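You operate a simulated robot arm through the tools that you are given. There is no shell and no other tool. Be economical: measure what you need, move in short steps, check, and stop when the job is done.

Carry out the task below with a simulated robot arm. There is one attempt and no reset: what you move stays moved.

## Task
Fold the checked cloth on the board.
Fine: yellow lever over and back, then the red one. Where these are worked on the way, their far stop is far enough and under half their travel is too little: yellow lever.

It is judged by the outcome, as a careful person would: the job done as asked, and still so three seconds after it is handed in. It fails if anything else is knocked over, pushed out of place, dropped, spilled or broken. Flat cloth is picked up by pressing the open fingertips on it (5 to 10 N) and closing them slowly along it; thin cloth reads only 2 to 8 mm in the jaws.

## Robot
A 6-joint arm with a two-finger parallel gripper, fixed in place. Base frame: the origin is at the foot of the arm, x ahead of it, y to its left, z up; the work surface is at about z = 0.81. Readings come in m, rad, newtons and seconds.
With the tool pointing down near the work surface it reaches from about 0.36 to 0.82 m from the base axis. Its first joint turns from -2.897 to 2.897 rad. Payload 3.91 kg.
The TCP is the grasp point between the finger pads, 0.03 m short of the fingertips. In the tool frame z runs along the fingers and y along their closing line. Largest opening 0.11 m; finger width 0.02, thickness 0.01; the body of the gripper, 0.048 by 0.112 m, starts 0.055 m behind the TCP.
Orientation is that of the tool frame in the base frame, as [roll, pitch, yaw] about the fixed x, y, z axes, in that order (R = Rz(yaw) Ry(pitch) Rx(roll)). With the fingers straight down and closing along the base's y, the tool's x points along the base's -x, its y along +y and its z along -z.

## Interface
- The arm moves only by the tool apply_moves. Its argument "targets" is a list of rows, each a list of 3 entries, a list of its own where there are three numbers: the opening in per cent of the stroke, from 0 (shut) to 100 (fully open), then the shift along the tool's x, y, z in m, then the turn, a rotation vector about the tool's x, y, z in degrees. In form: [[grip, [x, y, z], [wx, wy, wz]], ...]. A call has 1 to 12 rows; each row shifts and turns the commanded pose from where the row before left it, along the tool's axes as they then stand. Each row takes 0.2 s and may step no farther than 0.05 m and 0.15 rad from the row before; otherwise, or with a gripper value out of range, the whole call is refused. Where a pose cannot be reached the arm comes as near as it can. A force on the tool above 90 N (or 10 N above the force at the start of the call, whichever is more), or a blocked arm, ends the call early, and 0.2 s more pass. The fingers move at their own pace (about 0.045 m/s each) and stop on an object; they squeeze with about 21 N. The grip force told is the motor's: it shows also when the fingers shut on nothing. Time passes only in rows, and 0.2 s behind the last, so rows that do not move let the fingers close. The reply holds the time, the measured pose of the TCP, the force on the tool along the base axes, the opening and the grip force, in the units named above and with some noise, with the torque about the TCP (base axes, N m) and any sound that the robot's microphone picked up.
- Cameras (640 x 400 px; columns grow to the right, rows downward): "scene" is fixed at [0.052, -0.6511, 1.5377]; the picture's right is [0.90, -0.45, 0.00], its down [-0.23, -0.47, -0.85] and it looks along [0.38, 0.76, -0.53] (base axes); focal length 348 px, centre (320, 200). "wrist" rides on the gripper at [0.077, 0.007, -0.114] in the tool frame; the picture's right is [-0.09, 1.00, 0.00], its down [-0.80, -0.07, -0.59] and it looks along [-0.59, -0.05, 0.80] (tool axes); focal length 270 px, centre (320, 200). There is no depth. A picture from a camera that has moved, and an enlarged one, comes with that camera's place and axes in the base frame and with its lens.
- grab_frame(camera): a new picture of that camera. No time passes.
- move_column(by): slides the trunk up (or, below 0, down) by that many m; the arm rides with it, the base frame stays. It gives what a move gives, with no picture.
- inspect(camera, box): a new picture of the part [left, top, right, bottom] of that camera's present view, enlarged. No time passes.
- close_job(): hands the job in; it is judged then, once.

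Go step by step. Nothing tells you positions but the pictures and the camera data: compare them with the known pose of the tool, close in by small moves and look again before you grip or let go. The budget is 120 turns and 84 pictures, counting those below and the enlarged ones. Unless the task says otherwise, let go and move clear before handing in, and close with one line.

The tools are called after "Emit:" as name(argument=value, ...) on one line, values as JSON. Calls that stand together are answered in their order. apply_moves: Moves the arm, as the interface text tells. Its arguments: {"type":"object","properties":{"targets":{"type":"array","items":{"type":"array"}}},"required":["targets"]} The other tools are called the same way: move_column (by) slides the trunk up or down; grab_frame (camera) takes a picture; inspect (camera, box) takes an enlarged picture of a part of a camera's view; close_job () hands the job in.

At the start:

```text
time: 0.0
tool_pos: [0.4044, 0.423, 1.0658]
orientation: [-3.141, 0.0, 3.142]
ft_force: [0.1, -0.2, 0.1]
ft_torque: [-0.03, 0.0, -0.01]
grip_width: 0.1102
finger_force: 0.1
trunk travel left (down, up): [-0.475, 0.135]
```

scene: 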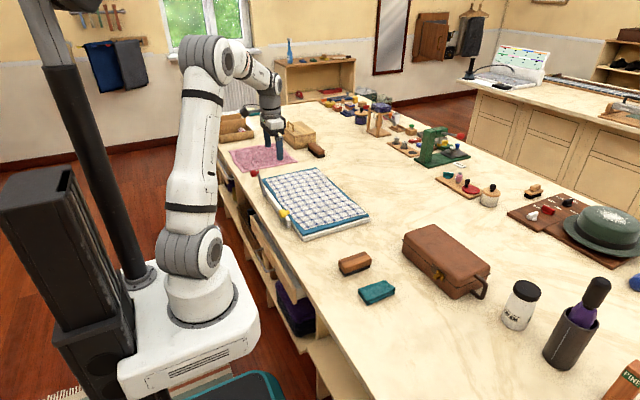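
wrist: 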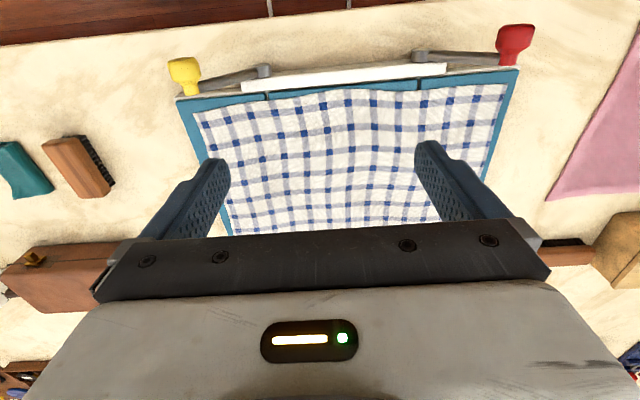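

I see a folding board ahead of the arm with a yellow lever at its right near corner and a red one at its left near corner, and the checked cloth lying on it. I'll look closer at the levers and hinges.

Emit:
inspect(camera="wrist", box=[150, 10, 350, 135])

Emit:
inspect(camera="wrist", box=[370, 10, 570, 135])

Emit:
inspect(camera="scene", box=[230, 150, 390, 250])

```text
3.20 times, centred on (250, 72) of wrist
camera zoom: at [0.3284, 0.4288, 1.1805], right [0.09, 1.0, 0.0], down [0.8, -0.07, 0.59], along [0.59, -0.05, -0.8], focal length 865 px, centre (544, 608)
```

zoom: 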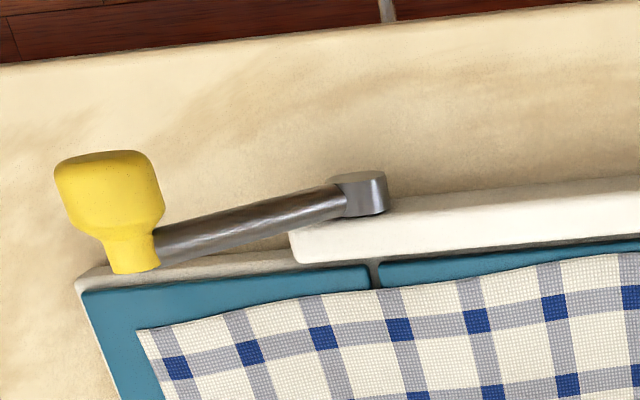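

```text
3.20 times, centred on (470, 72) of wrist
camera zoom: at [0.3284, 0.4288, 1.1805], right [0.09, 1.0, 0.0], down [0.8, -0.07, 0.59], along [0.59, -0.05, -0.8], focal length 865 px, centre (-160, 608)
```

zoom: 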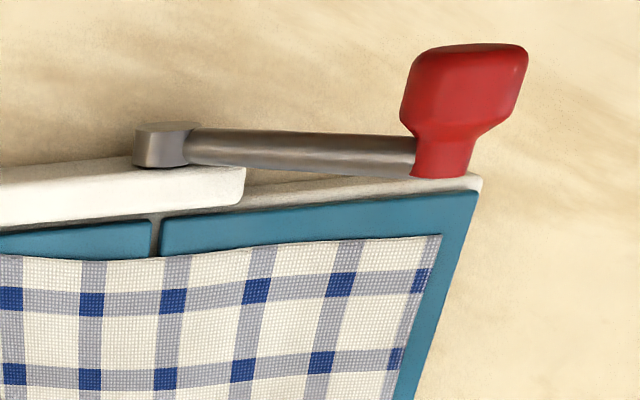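

```text
4.00 times, centred on (310, 200) of scene
camera zoom: at [0.052, -0.6511, 1.5377], right [0.9, -0.45, 0.0], down [-0.23, -0.47, -0.85], along [0.38, 0.76, -0.53], focal length 1392 px, centre (360, 200)
```

zoom: 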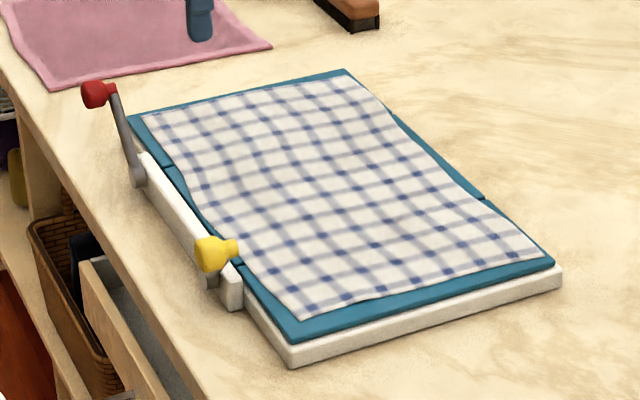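

The yellow knob looks to be at about (0.37, 0.28, 0.87), with its pivot at about (0.39, 0.357, 0.83). The red one mirrors it at y≈0.625. I'll move above the yellow knob and check.

Emit:
apply_moves(targets=[[60, [0.009, -0.036, 0.026], [0, 0, 0]], [60, [0.009, -0.036, 0.026], [0, 0, 0]], [60, [0.009, -0.036, 0.026], [0, 0, 0]], [60, [0.009, -0.035, 0.027], [0, 0, 0]], [60, [0, 0, 0], [0, 0, 0]]])

Emit:
grab_frame(camera="wrist")

Emit:
inspect(camera="scene", box=[230, 150, 390, 250])

```text
time: 1.2
tool_pos: [0.368, 0.2785, 0.961]
orientation: [3.141, 0.0, -3.14]
ft_force: [0.0, -0.5, -1.3]
ft_torque: [-0.04, 0.0, -0.01]
grip_width: 0.0661
finger_force: 0.0
trunk travel left (down, up): [-0.475, 0.135]
```

```text
78 pictures are left
camera wrist: at [0.2919, 0.2843, 1.0759], right [0.09, 1.0, 0.0], down [0.8, -0.07, 0.59], along [0.59, -0.05, -0.8], focal length 270 px, centre (320, 200)
```

wrist: 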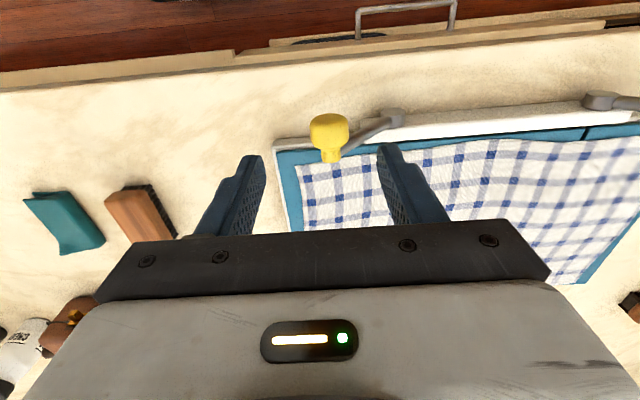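

```text
4.00 times, centred on (310, 200) of scene
camera zoom: at [0.052, -0.6511, 1.5377], right [0.9, -0.45, 0.0], down [-0.23, -0.47, -0.85], along [0.38, 0.76, -0.53], focal length 1392 px, centre (360, 200)
```

zoom: 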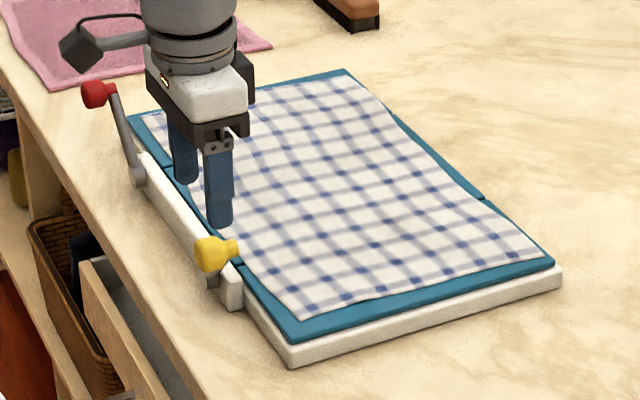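

The estimates agree: the knob is at about (0.37, 0.283, 0.873). I'll tilt the tool outward about 34° and hover along the approach line before descending.

Emit:
apply_moves(targets=[[55, [0, -0.024, 0.007], [-8.5, 0, 0]], [55, [0, 0, 0], [-8.5, 0, 0]], [55, [0, 0, 0], [-8.5, 0, 0]], [55, [0, 0, 0], [-8.5, 0, 0]], [55, [0, -0.015, 0], [0, 0, 0]], [55, [0, 0, 0], [0, 0, 0]]])

Emit:
grab_frame(camera="wrist")

Emit:
inspect(camera="scene", box=[230, 150, 390, 250])

```text
time: 2.6
tool_pos: [0.3682, 0.2422, 0.9455]
orientation: [2.547, 0.0, -3.141]
ft_force: [0.3, -0.4, 0.1]
ft_torque: [0.02, 0.01, -0.01]
grip_width: 0.0606
finger_force: 0.1
trunk travel left (down, up): [-0.475, 0.135]
```

```text
76 pictures are left
camera wrist: at [0.292, 0.183, 1.045], right [0.09, 0.83, 0.56], down [0.8, -0.39, 0.45], along [0.59, 0.41, -0.7], focal length 270 px, centre (320, 200)
```

wrist: 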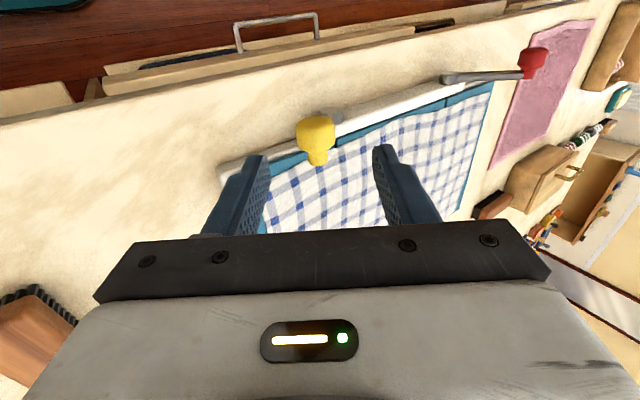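

```text
4.00 times, centred on (310, 200) of scene
camera zoom: at [0.052, -0.6511, 1.5377], right [0.9, -0.45, 0.0], down [-0.23, -0.47, -0.85], along [0.38, 0.76, -0.53], focal length 1392 px, centre (360, 200)
```

zoom: 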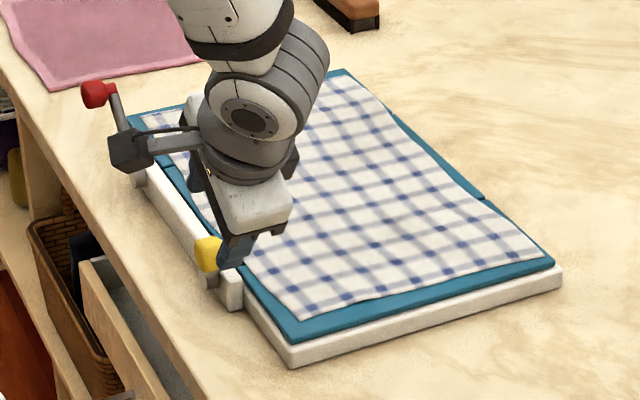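

The tilt lines up, and the knob lies about 0.08 m along the tool axis. I'll descend around it.

Emit:
apply_moves(targets=[[55, [0, -0.004, 0.025], [0, 0, 0]], [55, [0, 0, 0.025], [0, 0, 0]], [55, [0, 0, 0.012], [0, 0, 0]], [55, [0, 0, 0.012], [0, 0, 0]]])

Emit:
grab_frame(camera="wrist")

Emit:
inspect(camera="scene", box=[230, 150, 390, 250])

```text
time: 3.6
tool_pos: [0.3687, 0.2816, 0.8825]
orientation: [2.547, 0.001, -3.141]
ft_force: [1.1, 0.0, 0.3]
ft_torque: [0.02, -0.01, 0.02]
grip_width: 0.0606
finger_force: 0.1
trunk travel left (down, up): [-0.475, 0.135]
```

```text
74 pictures are left
camera wrist: at [0.2929, 0.222, 0.9807], right [0.09, 0.83, 0.56], down [0.8, -0.39, 0.45], along [0.59, 0.41, -0.7], focal length 270 px, centre (320, 200)
```

wrist: 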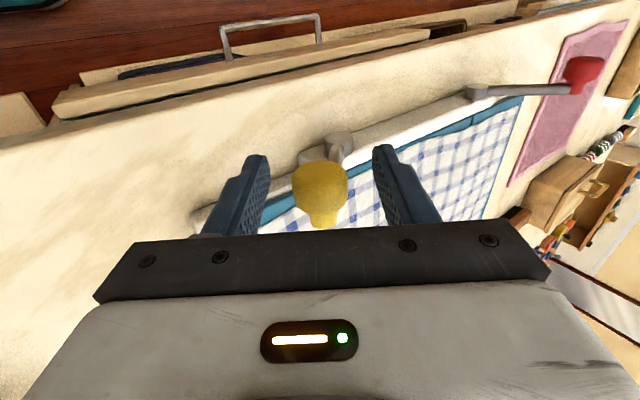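

```text
4.00 times, centred on (310, 200) of scene
camera zoom: at [0.052, -0.6511, 1.5377], right [0.9, -0.45, 0.0], down [-0.23, -0.47, -0.85], along [0.38, 0.76, -0.53], focal length 1392 px, centre (360, 200)
```

zoom: 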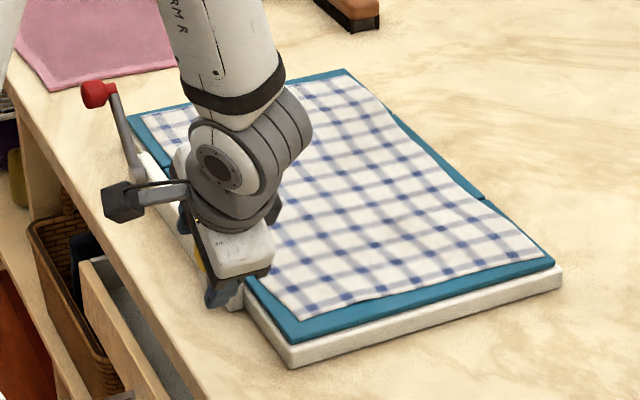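

The knob sits centred between the fingers. I'll close to measure it.

Emit:
apply_moves(targets=[[25, [0, 0, 0], [0, 0, 0]], [25, [0, 0, 0], [0, 0, 0]], [25, [0, 0, 0], [0, 0, 0]]])

```text
time: 4.4
tool_pos: [0.369, 0.28, 0.8817]
orientation: [2.548, 0.0, -3.141]
ft_force: [0.7, -2.2, -2.3]
ft_torque: [-0.08, -0.14, -0.08]
grip_width: 0.0291
finger_force: 40.6
trunk travel left (down, up): [-0.475, 0.135]
```

The knob is about 29 mm thick. I'll cage it loosely and swing the lever along its arc, starting with the first half.

Emit:
apply_moves(targets=[[32, [0, 0.01256, -0.00267], [6, 0, 0]], [32, [0, 0.01264, -0.00223], [6, 0, 0]], [32, [0, 0.01271, -0.00179], [6, 0, 0]], [32, [0, 0.01277, -0.00134], [6, 0, 0]], [32, [0, 0.01281, -0.0009], [6, 0, 0]]])

Emit:
grab_frame(camera="wrist")

Emit:
inspect(camera="scene", box=[230, 150, 390, 250])

```text
time: 5.6
tool_pos: [0.37, 0.3371, 0.9134]
orientation: [3.074, 0.0, -3.14]
ft_force: [0.4, -1.5, -2.0]
ft_torque: [-0.02, 0.01, -0.01]
grip_width: 0.0354
finger_force: 0.1
trunk travel left (down, up): [-0.475, 0.135]
```

```text
72 pictures are left
camera wrist: at [0.293, 0.3348, 1.028], right [0.09, 0.99, 0.07], down [0.8, -0.11, 0.59], along [0.59, 0.0, -0.81], focal length 270 px, centre (320, 200)
```

wrist: 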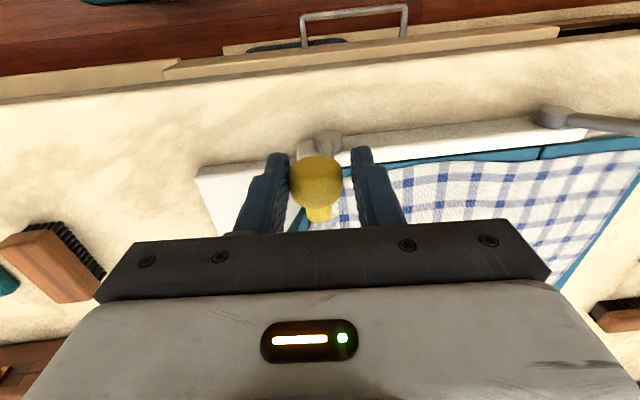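

```text
4.00 times, centred on (310, 200) of scene
camera zoom: at [0.052, -0.6511, 1.5377], right [0.9, -0.45, 0.0], down [-0.23, -0.47, -0.85], along [0.38, 0.76, -0.53], focal length 1392 px, centre (360, 200)
```

zoom: 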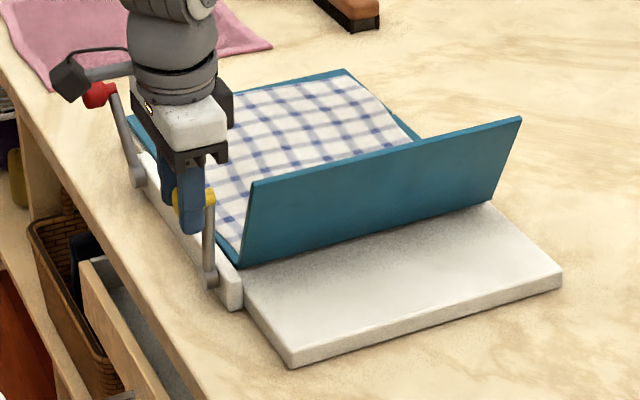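

The lever raises the yellow flap cleanly, and it is near vertical now. I'll continue over.

Emit:
apply_moves(targets=[[32, [0, 0.01283, -0.00045], [6, 0, 0]], [32, [0, 0.01284, 0], [6, 0, 0]], [32, [0, 0.01283, 0.00045], [6, 0, 0]], [32, [0, 0.01281, 0.0009], [6, 0, 0]], [32, [0, 0.01277, 0.00134], [6, 0, 0]], [32, [0, 0.01271, 0.00179], [6, 0, 0]]])

Emit:
grab_frame(camera="wrist")

Emit:
inspect(camera="scene", box=[230, 150, 390, 250])

```text
time: 7.0
tool_pos: [0.3696, 0.4083, 0.8942]
orientation: [-2.582, -0.001, 3.141]
ft_force: [0.4, 1.1, -0.8]
ft_torque: [0.0, -0.02, 0.02]
grip_width: 0.0363
finger_force: 0.9
trunk travel left (down, up): [-0.475, 0.135]
```

```text
70 pictures are left
camera wrist: at [0.2924, 0.4746, 0.9882], right [0.09, 0.84, -0.53], down [0.8, 0.26, 0.54], along [0.59, -0.47, -0.65], focal length 270 px, centre (320, 200)
```

wrist: 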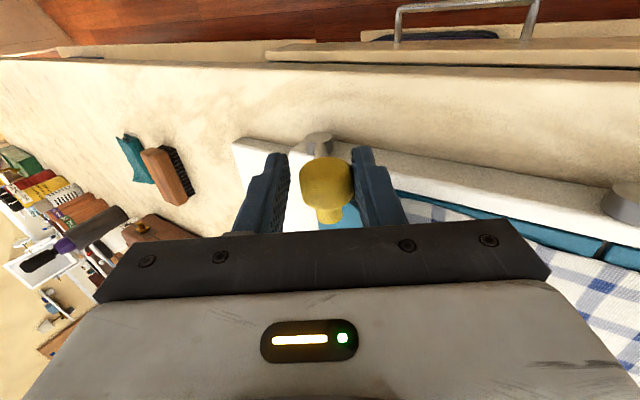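

```text
4.00 times, centred on (310, 200) of scene
camera zoom: at [0.052, -0.6511, 1.5377], right [0.9, -0.45, 0.0], down [-0.23, -0.47, -0.85], along [0.38, 0.76, -0.53], focal length 1392 px, centre (360, 200)
```

zoom: 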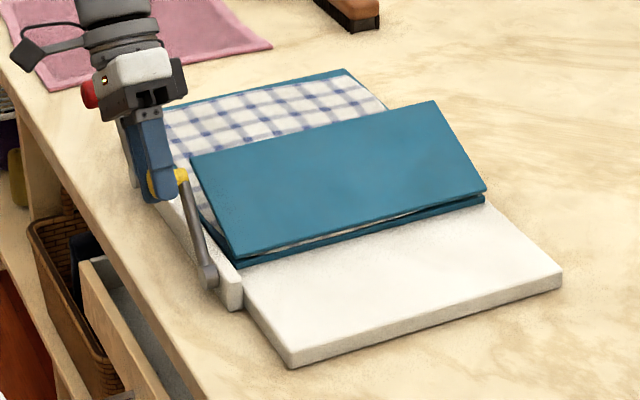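

The flap is nearly over. I'll go on toward the far stop in smaller steps.

Emit:
apply_moves(targets=[[32, [0, 0.0063, 0.0011], [3, 0, 0]], [32, [0, 0.0063, 0.0011], [3, 0, 0]], [32, [0, 0.0063, 0.0013], [3, 0, 0]], [32, [0, 0.0063, 0.0013], [3, 0, 0]], [32, [0, 0, 0], [0, 0, 0]]])

Emit:
inspect(camera="scene", box=[230, 150, 390, 250])

Emit:
grab_frame(camera="wrist")

```text
time: 8.2
tool_pos: [0.3695, 0.4248, 0.8778]
orientation: [-2.375, -0.001, -3.141]
ft_force: [1.5, -18.0, 14.3]
ft_torque: [-0.1, 0.11, -0.3]
grip_width: 0.0464
finger_force: 10.8
trunk travel left (down, up): [-0.475, 0.135]
```

```text
4.00 times, centred on (310, 200) of scene
camera zoom: at [0.052, -0.6511, 1.5377], right [0.9, -0.45, 0.0], down [-0.23, -0.47, -0.85], along [0.38, 0.76, -0.53], focal length 1392 px, centre (360, 200)
```

zoom: 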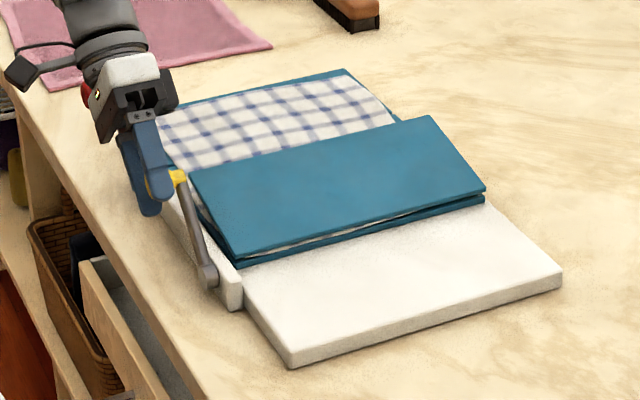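

```text
67 pictures are left
camera wrist: at [0.2923, 0.508, 0.9558], right [0.09, 0.72, -0.69], down [0.8, 0.36, 0.48], along [0.59, -0.6, -0.54], focal length 270 px, centre (320, 200)
```

wrist: 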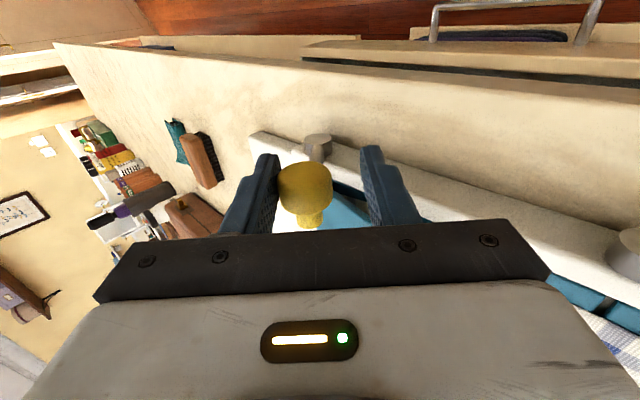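

The far stop is reached, as the 23 N push-back shows. Now I'll bring the yellow lever back along the same arc.

Emit:
apply_moves(targets=[[32, [0, -0.01277, -0.00134], [-6, 0, 0]], [32, [0, -0.01281, -0.0009], [-6, 0, 0]], [32, [0, -0.01283, -0.00045], [-6, 0, 0]], [32, [0, -0.01284, 0], [-6, 0, 0]], [32, [0, -0.01283, 0.00045], [-6, 0, 0]], [32, [0, -0.01281, 0.0009], [-6, 0, 0]], [32, [0, -0.01277, 0.00134], [-6, 0, 0]]])

Emit:
inspect(camera="scene", box=[230, 150, 390, 250])

```text
time: 9.8
tool_pos: [0.3685, 0.3494, 0.9142]
orientation: [-3.108, -0.001, -3.141]
ft_force: [-0.3, -0.4, 0.2]
ft_torque: [-0.01, 0.0, -0.02]
grip_width: 0.0352
finger_force: 0.1
trunk travel left (down, up): [-0.475, 0.135]
```

```text
4.00 times, centred on (310, 200) of scene
camera zoom: at [0.052, -0.6511, 1.5377], right [0.9, -0.45, 0.0], down [-0.23, -0.47, -0.85], along [0.38, 0.76, -0.53], focal length 1392 px, centre (360, 200)
```

zoom: 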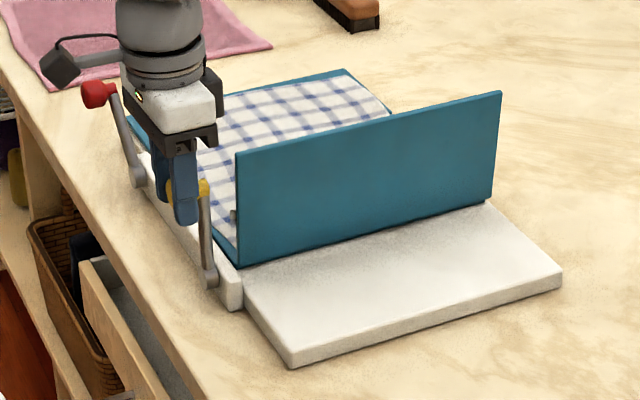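

Emit:
apply_moves(targets=[[32, [0, -0.01271, 0.00179], [-6, 0, 0]], [32, [0, -0.01264, 0.00223], [-6, 0, 0]], [32, [0, -0.01256, 0.00267], [-6, 0, 0]], [32, [0, -0.01246, 0.00311], [-6, 0, 0]], [32, [0, -0.01234, 0.00354], [-6, 0, 0]], [32, [0, -0.01221, 0.00397], [-6, 0, 0]], [32, [0, 0, 0], [0, 0, 0]]])

Emit:
inspect(camera="scene", box=[230, 150, 390, 250])

Emit:
grab_frame(camera="wrist")

```text
time: 11.4
tool_pos: [0.3692, 0.2813, 0.8819]
orientation: [2.546, -0.001, -3.141]
ft_force: [0.1, 0.2, 0.1]
ft_torque: [-0.02, 0.01, 0.0]
grip_width: 0.0351
finger_force: 0.0
trunk travel left (down, up): [-0.475, 0.135]
```

```text
4.00 times, centred on (310, 200) of scene
camera zoom: at [0.052, -0.6511, 1.5377], right [0.9, -0.45, 0.0], down [-0.23, -0.47, -0.85], along [0.38, 0.76, -0.53], focal length 1392 px, centre (360, 200)
```

zoom: 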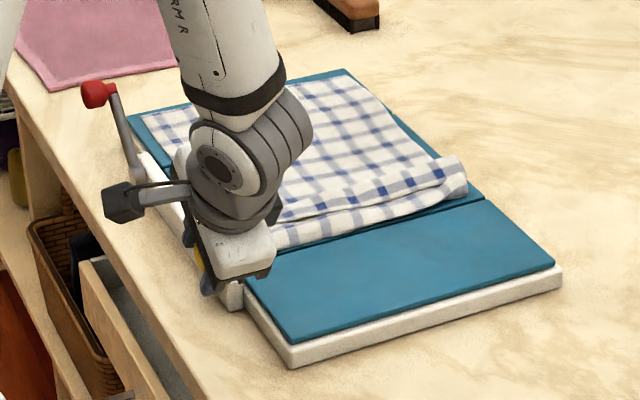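

```text
64 pictures are left
camera wrist: at [0.2929, 0.2211, 0.9808], right [0.09, 0.83, 0.56], down [0.8, -0.39, 0.45], along [0.59, 0.41, -0.7], focal length 270 px, centre (320, 200)
```

wrist: 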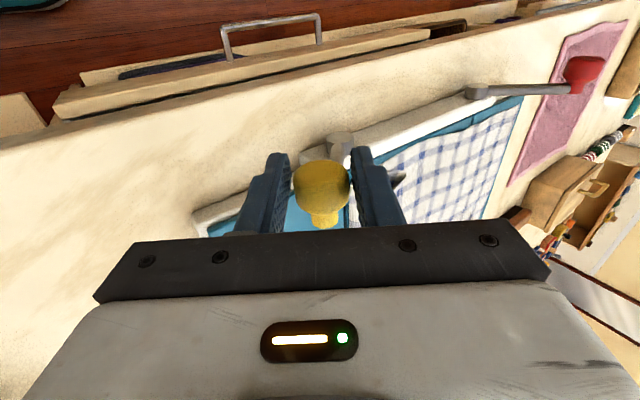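

The yellow side has folded and its flap is back down flat. I'll release, retreat, and look at the cloth before the red lever.

Emit:
apply_moves(targets=[[55, [0, 0, 0], [0, 0, 0]], [55, [0, 0, 0], [0, 0, 0]], [55, [0, 0, -0.02], [0, 0, 0]], [55, [0, 0, -0.03], [0, 0, 0]], [55, [0, 0, -0.04], [0, 0, 0]], [55, [0, 0, -0.03], [8.5, 0, 0]], [55, [0, 0, 0], [8.5, 0, 0]], [55, [0, 0, 0], [8.5, 0, 0]], [55, [0, 0.03, -0.03], [8.5, 0, 0]], [55, [0, 0.045, -0.02], [0, 0, 0]], [55, [0, 0.045, -0.02], [0, 0, 0]], [55, [0, 0.045, 0], [0, 0, 0]]])

Emit:
grab_frame(camera="wrist")

Emit:
inspect(camera="scene", box=[230, 150, 390, 250])

```text
time: 14.0
tool_pos: [0.3673, 0.3737, 1.0544]
orientation: [-3.14, 0.0, -3.14]
ft_force: [0.0, -0.1, -0.3]
ft_torque: [0.02, -0.02, -0.02]
grip_width: 0.0606
finger_force: 0.2
trunk travel left (down, up): [-0.475, 0.135]
```

```text
63 pictures are left
camera wrist: at [0.2921, 0.3793, 1.1692], right [0.09, 1.0, 0.0], down [0.8, -0.07, 0.59], along [0.59, -0.05, -0.8], focal length 270 px, centre (320, 200)
```

wrist: 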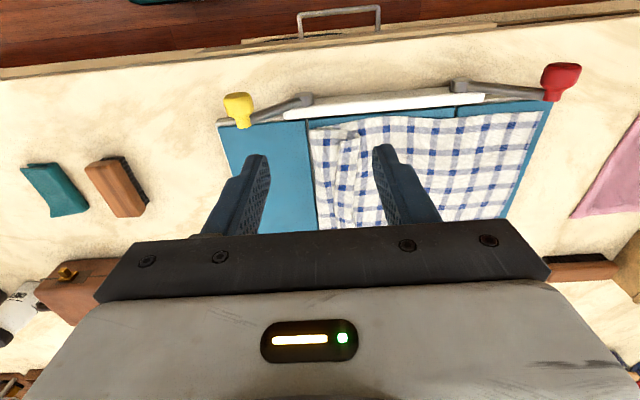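

```text
4.00 times, centred on (310, 200) of scene
camera zoom: at [0.052, -0.6511, 1.5377], right [0.9, -0.45, 0.0], down [-0.23, -0.47, -0.85], along [0.38, 0.76, -0.53], focal length 1392 px, centre (360, 200)
```

zoom: 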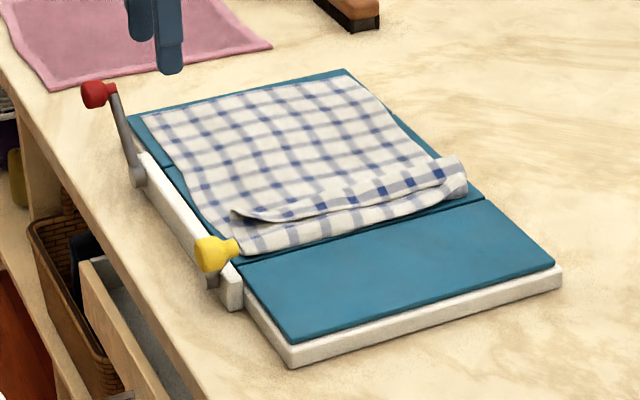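

The fold looks made. I'll check its detail and go above the red knob.

Emit:
inspect(camera="wrist", box=[290, 80, 560, 240])

Emit:
apply_moves(targets=[[60, [0, 0.05, 0], [0, 0, 0]], [60, [0, 0.05, 0], [0, 0, 0]], [60, [0, 0.05, 0], [0, 0, 0]], [60, [0, 0.05, 0], [0, 0, 0]], [60, [0, 0.045, 0.02], [0, 0, 0]], [60, [0, 0, 0.03], [0, 0, 0]], [60, [0, 0, 0.03], [0, 0, 0]], [60, [0, 0, 0], [0, 0, 0]]])

Emit:
grab_frame(camera="wrist")

```text
2.37 times, centred on (425, 160) of wrist
camera zoom: at [0.2921, 0.3793, 1.1692], right [0.09, 1.0, 0.0], down [0.8, -0.07, 0.59], along [0.59, -0.05, -0.8], focal length 641 px, centre (71, 295)
```

zoom: 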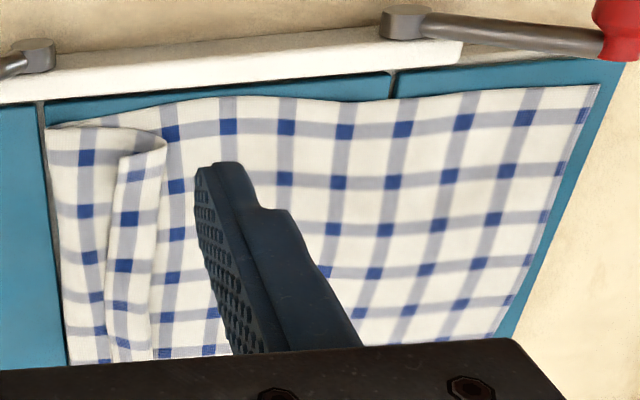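

```text
time: 15.8
tool_pos: [0.3678, 0.619, 0.9725]
orientation: [-3.141, -0.001, -3.141]
ft_force: [-0.7, 0.4, 0.0]
ft_torque: [0.02, 0.03, 0.02]
grip_width: 0.0659
finger_force: 0.0
trunk travel left (down, up): [-0.475, 0.135]
```

```text
60 pictures are left
camera wrist: at [0.2911, 0.6249, 1.087], right [0.09, 1.0, 0.0], down [0.8, -0.07, 0.59], along [0.59, -0.05, -0.8], focal length 270 px, centre (320, 200)
```

wrist: 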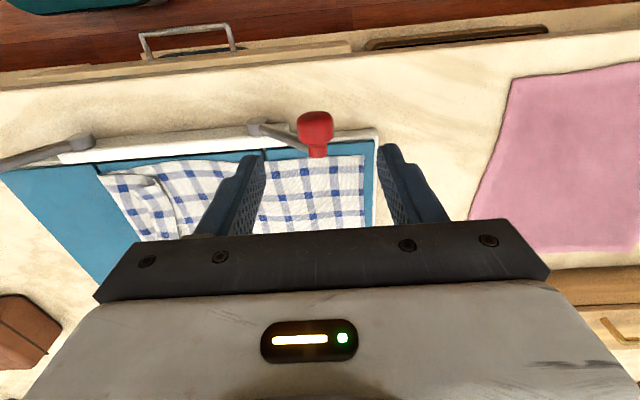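

The red knob reads about (0.373, 0.615, 0.873), a mirror of the yellow one. I'll tilt the other way and hover on its approach line.

Emit:
apply_moves(targets=[[55, [0, 0.021, 0.012], [0, 0, 0]], [55, [0, 0.021, 0.012], [8.5, 0, 0]], [55, [0, 0, 0], [8.5, 0, 0]], [55, [0, 0, 0], [8.5, 0, 0]], [55, [0, 0, 0], [8.5, 0, 0]], [55, [0, 0, 0], [0, 0, 0]]])

Emit:
grab_frame(camera="wrist")

```text
time: 17.2
tool_pos: [0.3394, 0.6006, 0.9423]
orientation: [-2.547, 0.0, -3.14]
ft_force: [0.3, -0.6, 0.0]
ft_torque: [0.01, -0.01, 0.0]
grip_width: 0.0606
finger_force: 0.0
out of reach, approached as far as the arm can: row 3, 4, 5
trunk travel left (down, up): [-0.475, 0.135]
```

```text
59 pictures are left
camera wrist: at [0.2634, 0.6689, 1.0344], right [0.09, 0.83, -0.56], down [0.8, 0.27, 0.53], along [0.59, -0.49, -0.64], focal length 270 px, centre (320, 200)
```

wrist: 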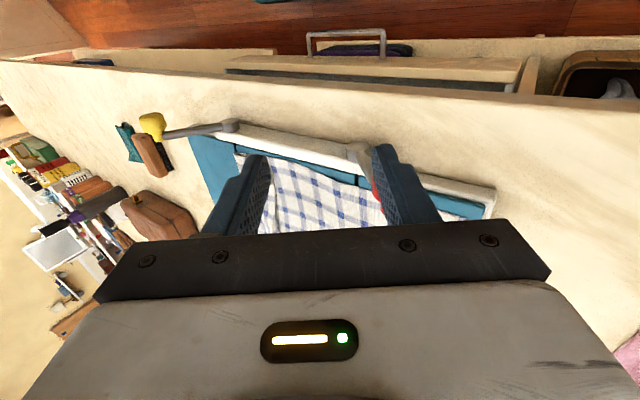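

The outward lean is at the arm's reach limit here, so I'll go back to upright and use a smaller tilt for the red lever.

Emit:
apply_moves(targets=[[60, [0, 0, 0], [-8.5, 0, 0]], [60, [0, 0, 0], [-8.5, 0, 0]], [60, [0, 0, 0], [-7, 0, 0]], [60, [0, 0, 0], [0, 0, 0]]])

Emit:
grab_frame(camera="wrist")

```text
time: 18.2
tool_pos: [0.3412, 0.6018, 0.9422]
orientation: [-2.969, -0.002, -3.141]
ft_force: [-0.2, -0.3, 0.3]
ft_torque: [0.01, 0.02, -0.02]
grip_width: 0.0662
finger_force: 0.1
trunk travel left (down, up): [-0.475, 0.135]
```

```text
58 pictures are left
camera wrist: at [0.2642, 0.6266, 1.0547], right [0.09, 0.98, -0.17], down [0.8, 0.03, 0.6], along [0.59, -0.19, -0.78], focal length 270 px, centre (320, 200)
```

wrist: 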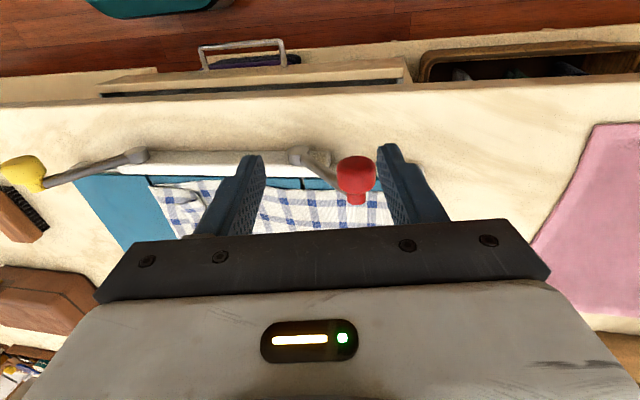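

Tilt is now 10°, and the knob is at about (0.374, 0.613, 0.876). I'll align sideways, then descend.

Emit:
apply_moves(targets=[[60, [-0.014, 0.012, 0], [0, 0, 0]], [60, [-0.013, 0.0105, 0], [0, 0, 0]], [60, [0, 0, 0.02], [0, 0, 0]], [60, [0, 0, 0.02], [0, 0, 0]], [60, [0, 0, 0.018], [0, 0, 0]], [60, [0, 0, 0], [0, 0, 0]]])

Emit:
grab_frame(camera="wrist")

Emit:
inspect(camera="scene", box=[210, 110, 390, 240])

```text
time: 19.6
tool_pos: [0.3681, 0.6146, 0.8822]
orientation: [-2.967, -0.001, 3.141]
ft_force: [0.3, -0.3, 0.1]
ft_torque: [0.02, -0.01, 0.0]
grip_width: 0.066
finger_force: 0.0
trunk travel left (down, up): [-0.475, 0.135]
```

```text
57 pictures are left
camera wrist: at [0.2916, 0.6392, 0.9946], right [0.09, 0.98, -0.17], down [0.8, 0.03, 0.6], along [0.59, -0.19, -0.78], focal length 270 px, centre (320, 200)
```

wrist: 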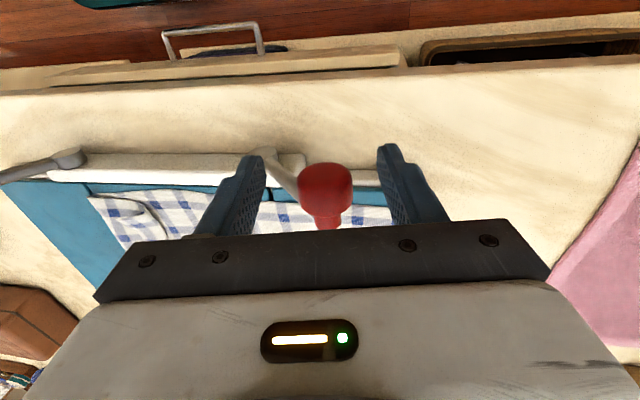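

```text
3.08 times, centred on (300, 175) of scene
camera zoom: at [0.052, -0.6511, 1.5377], right [0.9, -0.45, 0.0], down [-0.23, -0.47, -0.85], along [0.38, 0.76, -0.53], focal length 1070 px, centre (382, 277)
```

zoom: 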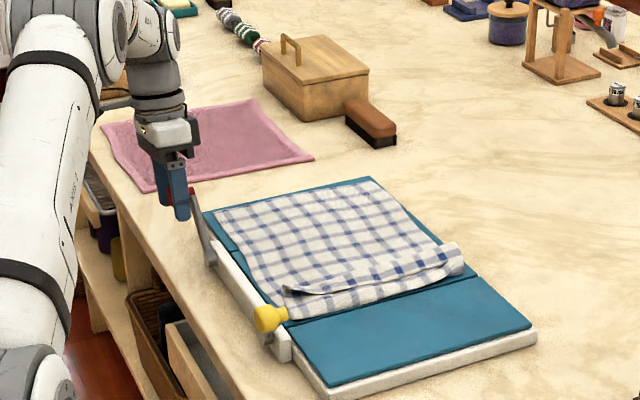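

The red knob is caged. I'll swing it inward over the first half.

Emit:
apply_moves(targets=[[40, [0, 0, 0], [0, 0, 0]], [36, [0, 0, 0], [0, 0, 0]], [36, [0, -0.01039, -0.00755], [-4, 0, 0]], [38, [0, -0.01089, -0.0068], [-4, 0, 0]], [38, [0, -0.01134, -0.00603], [-4, 0, 0]], [38, [0, -0.01173, -0.00522], [-4, 0, 0]], [38, [0, -0.01207, -0.00439], [-4, 0, 0]]])

Emit:
grab_frame(camera="wrist")

Emit:
inspect(camera="scene", box=[210, 110, 390, 240])

```text
time: 21.2
tool_pos: [0.3682, 0.5575, 0.9149]
orientation: [2.967, -0.001, -3.141]
ft_force: [0.0, 0.9, -0.3]
ft_torque: [0.03, 0.01, -0.01]
grip_width: 0.042
finger_force: 0.1
trunk travel left (down, up): [-0.475, 0.135]
```

```text
55 pictures are left
camera wrist: at [0.2915, 0.5436, 1.0281], right [0.09, 0.98, 0.17], down [0.8, -0.17, 0.57], along [0.59, 0.09, -0.8], focal length 270 px, centre (320, 200)
```

wrist: 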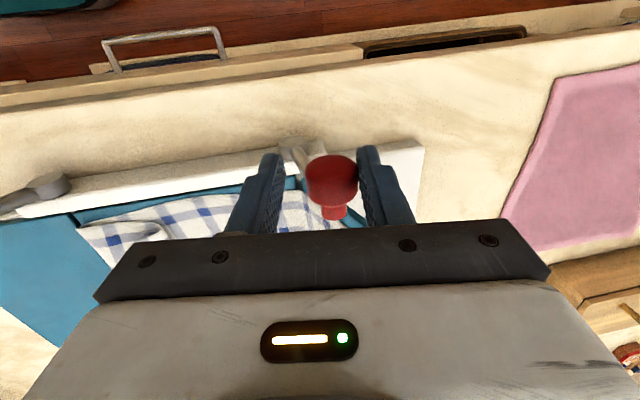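

```text
3.08 times, centred on (300, 175) of scene
camera zoom: at [0.052, -0.6511, 1.5377], right [0.9, -0.45, 0.0], down [-0.23, -0.47, -0.85], along [0.38, 0.76, -0.53], focal length 1070 px, centre (382, 277)
```

zoom: 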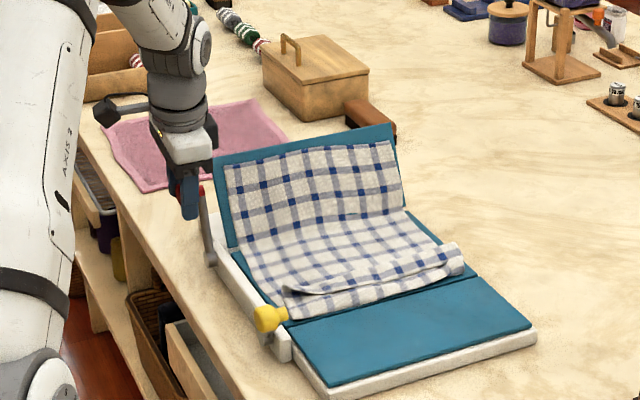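

Emit:
apply_moves(targets=[[38, [0, -0.01234, -0.00354], [-4, 0, 0]], [38, [0, -0.01256, -0.00267], [-4, 0, 0]], [38, [0, -0.01271, -0.00179], [-4, 0, 0]], [38, [0, -0.01281, -0.0009], [-4, 0, 0]], [36, [0, -0.01284, 0], [-4, 0, 0]], [34, [0, -0.01281, 0.0009], [-4, 0, 0]]])

Emit:
inspect(camera="scene", box=[210, 110, 390, 240])

Emit:
grab_frame(camera="wrist")

```text
time: 22.6
tool_pos: [0.3673, 0.4844, 0.8947]
orientation: [2.551, 0.0, 3.141]
ft_force: [0.7, -2.0, -0.3]
ft_torque: [0.0, 0.0, -0.03]
grip_width: 0.0383
finger_force: 1.3
trunk travel left (down, up): [-0.475, 0.135]
```

```text
3.08 times, centred on (300, 175) of scene
camera zoom: at [0.052, -0.6511, 1.5377], right [0.9, -0.45, 0.0], down [-0.23, -0.47, -0.85], along [0.38, 0.76, -0.53], focal length 1070 px, centre (382, 277)
```

zoom: 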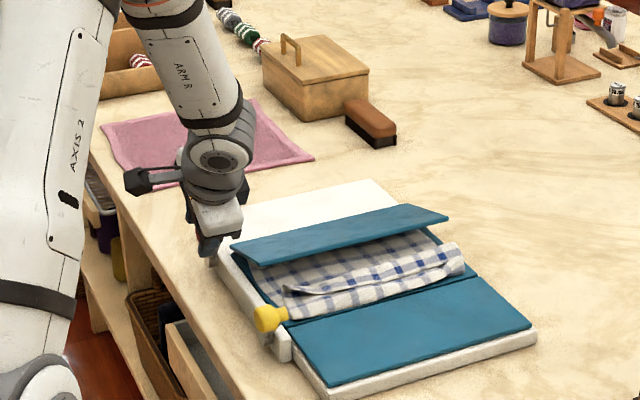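

```text
52 pictures are left
camera wrist: at [0.2911, 0.4265, 0.994], right [0.09, 0.83, 0.56], down [0.8, -0.39, 0.45], along [0.59, 0.41, -0.7], focal length 270 px, centre (320, 200)
```

wrist: 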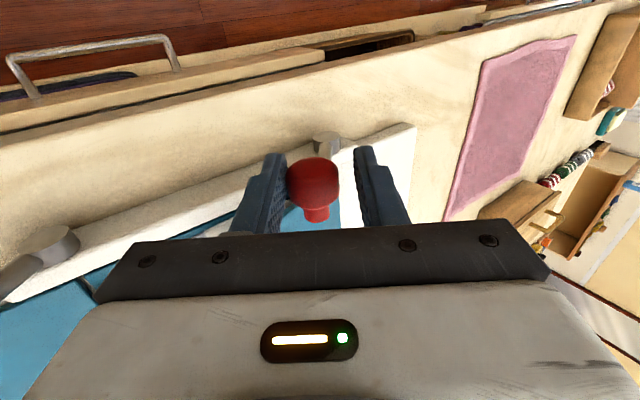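

Emit:
apply_moves(targets=[[34, [0, -0.0064, 0.0008], [-2, 0, 0]], [34, [0, -0.0064, 0.0009], [-2, 0, 0]], [34, [0, -0.0063, 0.0011], [-2, 0, 0]], [34, [0, -0.0063, 0.0013], [-2, 0, 0]], [34, [0, -0.004, 0.001], [-2, 0, 0]], [34, [0, 0, 0], [0, 0, 0]]])

Emit:
inspect(camera="scene", box=[210, 110, 390, 240])

Emit:
grab_frame(camera="wrist")

```text
time: 24.0
tool_pos: [0.3673, 0.469, 0.8761]
orientation: [2.367, 0.005, -3.141]
ft_force: [2.5, 22.7, 31.8]
ft_torque: [0.58, -0.27, 0.19]
grip_width: 0.0565
finger_force: 19.6
trunk travel left (down, up): [-0.475, 0.135]
```

```text
3.08 times, centred on (300, 175) of scene
camera zoom: at [0.052, -0.6511, 1.5377], right [0.9, -0.45, 0.0], down [-0.23, -0.47, -0.85], along [0.38, 0.76, -0.53], focal length 1070 px, centre (382, 277)
```

zoom: 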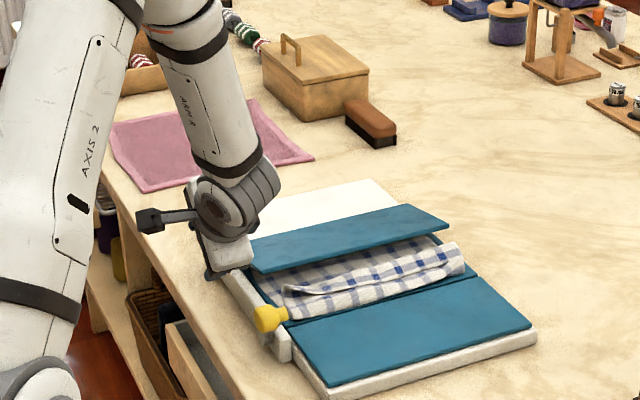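

```text
50 pictures are left
camera wrist: at [0.2911, 0.3928, 0.9628], right [0.08, 0.71, 0.7], down [0.8, -0.47, 0.38], along [0.59, 0.53, -0.61], focal length 270 px, centre (320, 200)
```

wrist: 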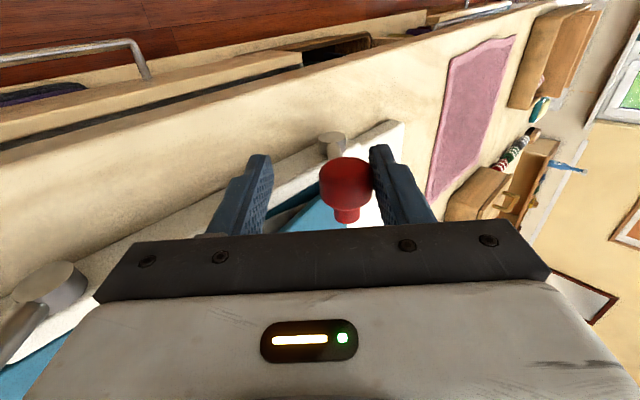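

The far stop is reached (39 N, lever not moving further). Now I'll bring the red lever back.

Emit:
apply_moves(targets=[[36, [0, 0.01277, -0.00134], [4, 0, 0]], [36, [0, 0.01283, -0.00045], [4, 0, 0]], [36, [0, 0.01283, 0.00045], [4, 0, 0]], [36, [0, 0.01277, 0.00134], [4, 0, 0]], [38, [0, 0.01264, 0.00223], [4, 0, 0]], [38, [0, 0.01246, 0.00311], [4, 0, 0]], [38, [0, 0.01221, 0.00397], [4, 0, 0]]])

Emit:
inspect(camera="scene", box=[210, 110, 390, 240])

Emit:
grab_frame(camera="wrist")

```text
time: 25.6
tool_pos: [0.3688, 0.5454, 0.9122]
orientation: [2.864, 0.0, -3.14]
ft_force: [0.0, -0.2, -0.6]
ft_torque: [-0.03, 0.0, 0.0]
grip_width: 0.0417
finger_force: 0.1
trunk travel left (down, up): [-0.475, 0.135]
```

```text
3.08 times, centred on (300, 175) of scene
camera zoom: at [0.052, -0.6511, 1.5377], right [0.9, -0.45, 0.0], down [-0.23, -0.47, -0.85], along [0.38, 0.76, -0.53], focal length 1070 px, centre (382, 277)
```

zoom: 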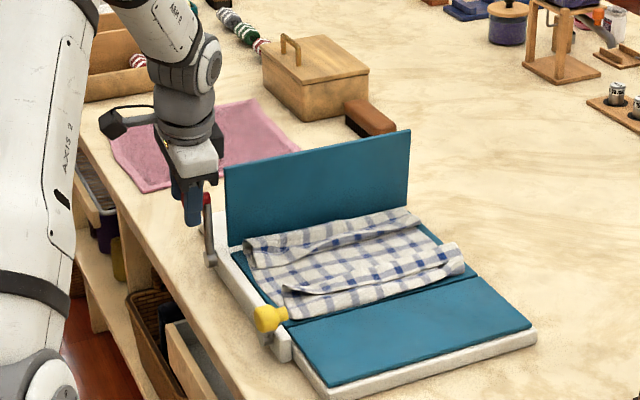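

```text
48 pictures are left
camera wrist: at [0.2915, 0.5193, 1.0235], right [0.09, 0.96, 0.27], down [0.8, -0.23, 0.55], along [0.59, 0.17, -0.79], focal length 270 px, centre (320, 200)
```

wrist: 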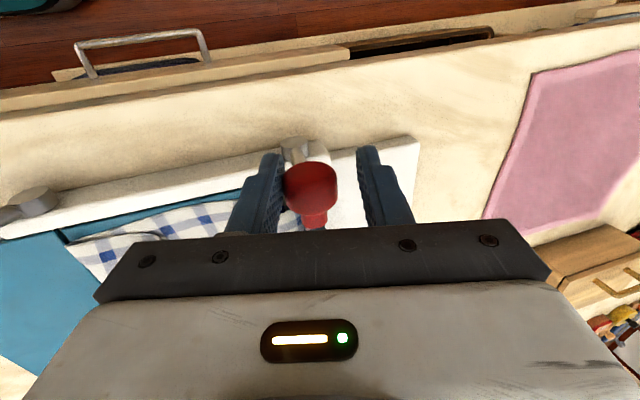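

Emit:
apply_moves(targets=[[38, [0, 0.0119, 0.00481], [4, 0, 0]], [38, [0, 0.01154, 0.00563], [4, 0, 0]], [38, [0, 0.01112, 0.00642], [4, 0, 0]], [38, [0, 0.01064, 0.00718], [4, 0, 0]], [38, [0, 0.01012, 0.0079], [4, 0, 0]], [38, [0, 0.00954, 0.00859], [2, 0, 0]], [38, [0, 0, 0], [0, 0, 0]]])

Emit:
inspect(camera="scene", box=[210, 110, 390, 240])

Emit:
grab_frame(camera="wrist")

```text
time: 27.2
tool_pos: [0.3679, 0.6118, 0.8773]
orientation: [-3.035, 0.0, 3.141]
ft_force: [-0.2, 0.6, -0.4]
ft_torque: [0.02, 0.0, 0.02]
grip_width: 0.0418
finger_force: 0.1
trunk travel left (down, up): [-0.475, 0.135]
```

```text
3.08 times, centred on (300, 175) of scene
camera zoom: at [0.052, -0.6511, 1.5377], right [0.9, -0.45, 0.0], down [-0.23, -0.47, -0.85], along [0.38, 0.76, -0.53], focal length 1070 px, centre (382, 277)
```

zoom: 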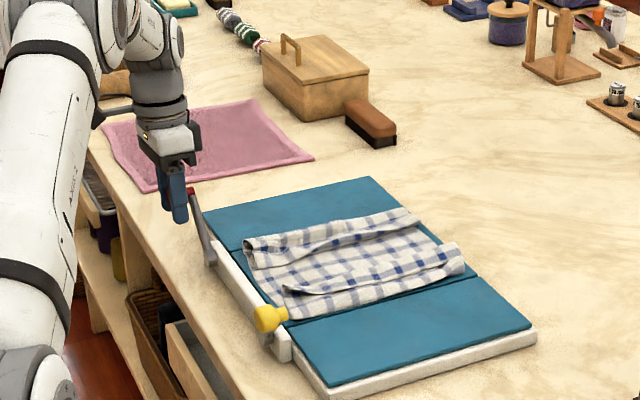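

```text
46 pictures are left
camera wrist: at [0.2914, 0.6294, 0.9909], right [0.09, 0.99, -0.11], down [0.8, -0.01, 0.6], along [0.59, -0.14, -0.79], focal length 270 px, centre (320, 200)
```

wrist: 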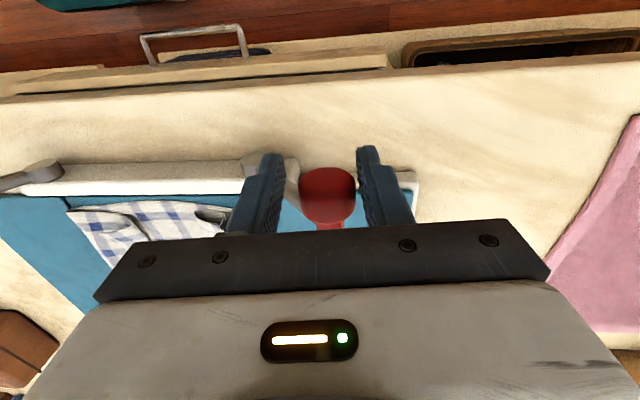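

The red flap is back flat. I'll open, back straight out, and look at the result from above.

Emit:
apply_moves(targets=[[60, [0, 0, 0], [0, 0, 0]], [60, [0, 0, 0], [0, 0, 0]], [60, [0, 0, -0.03], [0, 0, 0]], [60, [0, 0, -0.04], [0, 0, 0]], [60, [0, 0, -0.04], [-6, 0, 0]], [60, [0, -0.03, -0.04], [0, 0, 0]], [60, [0, -0.045, -0.02], [0, 0, 0]], [60, [0, -0.045, -0.01], [0, 0, 0]], [60, [0.01, -0.045, 0], [0, 0, 0]], [60, [0.02, -0.03, 0], [0, 0, 0]], [60, [0.02, 0, 0], [0, 0, 0]], [60, [0, 0, 0], [0, 0, 0]]])

Emit:
grab_frame(camera="wrist")

Emit:
inspect(camera="scene", box=[230, 150, 390, 250])

```text
time: 29.8
tool_pos: [0.318, 0.4284, 1.057]
orientation: [3.14, -0.001, -3.141]
ft_force: [-0.6, 0.8, -0.6]
ft_torque: [0.0, -0.01, 0.02]
grip_width: 0.0661
finger_force: 0.1
trunk travel left (down, up): [-0.475, 0.135]
```

```text
45 pictures are left
camera wrist: at [0.2415, 0.4347, 1.1722], right [0.09, 1.0, 0.0], down [0.8, -0.07, 0.59], along [0.59, -0.05, -0.8], focal length 270 px, centre (320, 200)
```

wrist: 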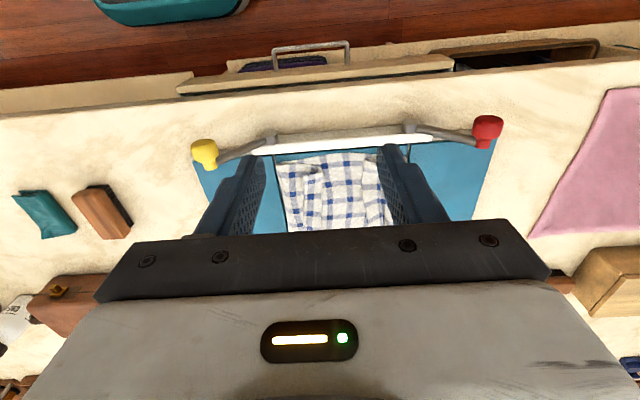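

```text
4.00 times, centred on (310, 200) of scene
camera zoom: at [0.052, -0.6511, 1.5377], right [0.9, -0.45, 0.0], down [-0.23, -0.47, -0.85], along [0.38, 0.76, -0.53], focal length 1392 px, centre (360, 200)
```

zoom: 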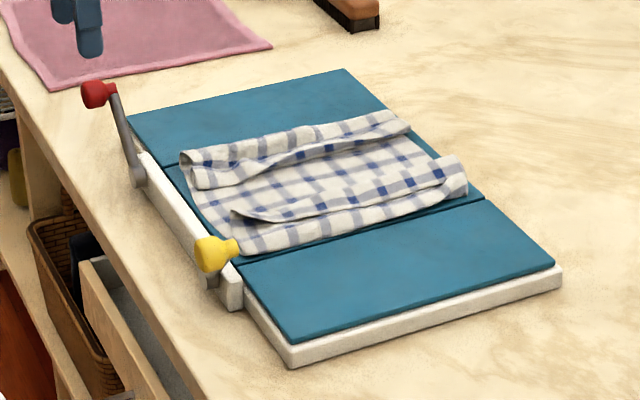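

Both side folds lie on the centre panel, both levers and flaps are back where they started, and the arm is clear. I'm handing in.

Emit:
close_job()

```text
The job is handed in.
```

I folded the checked cloth on the board: the yellow lever went over to its far stop and back, then the red one. Both folds were lying on the centre panel when I handed in, a little springy rather than pressed flat, and nothing else was moved.
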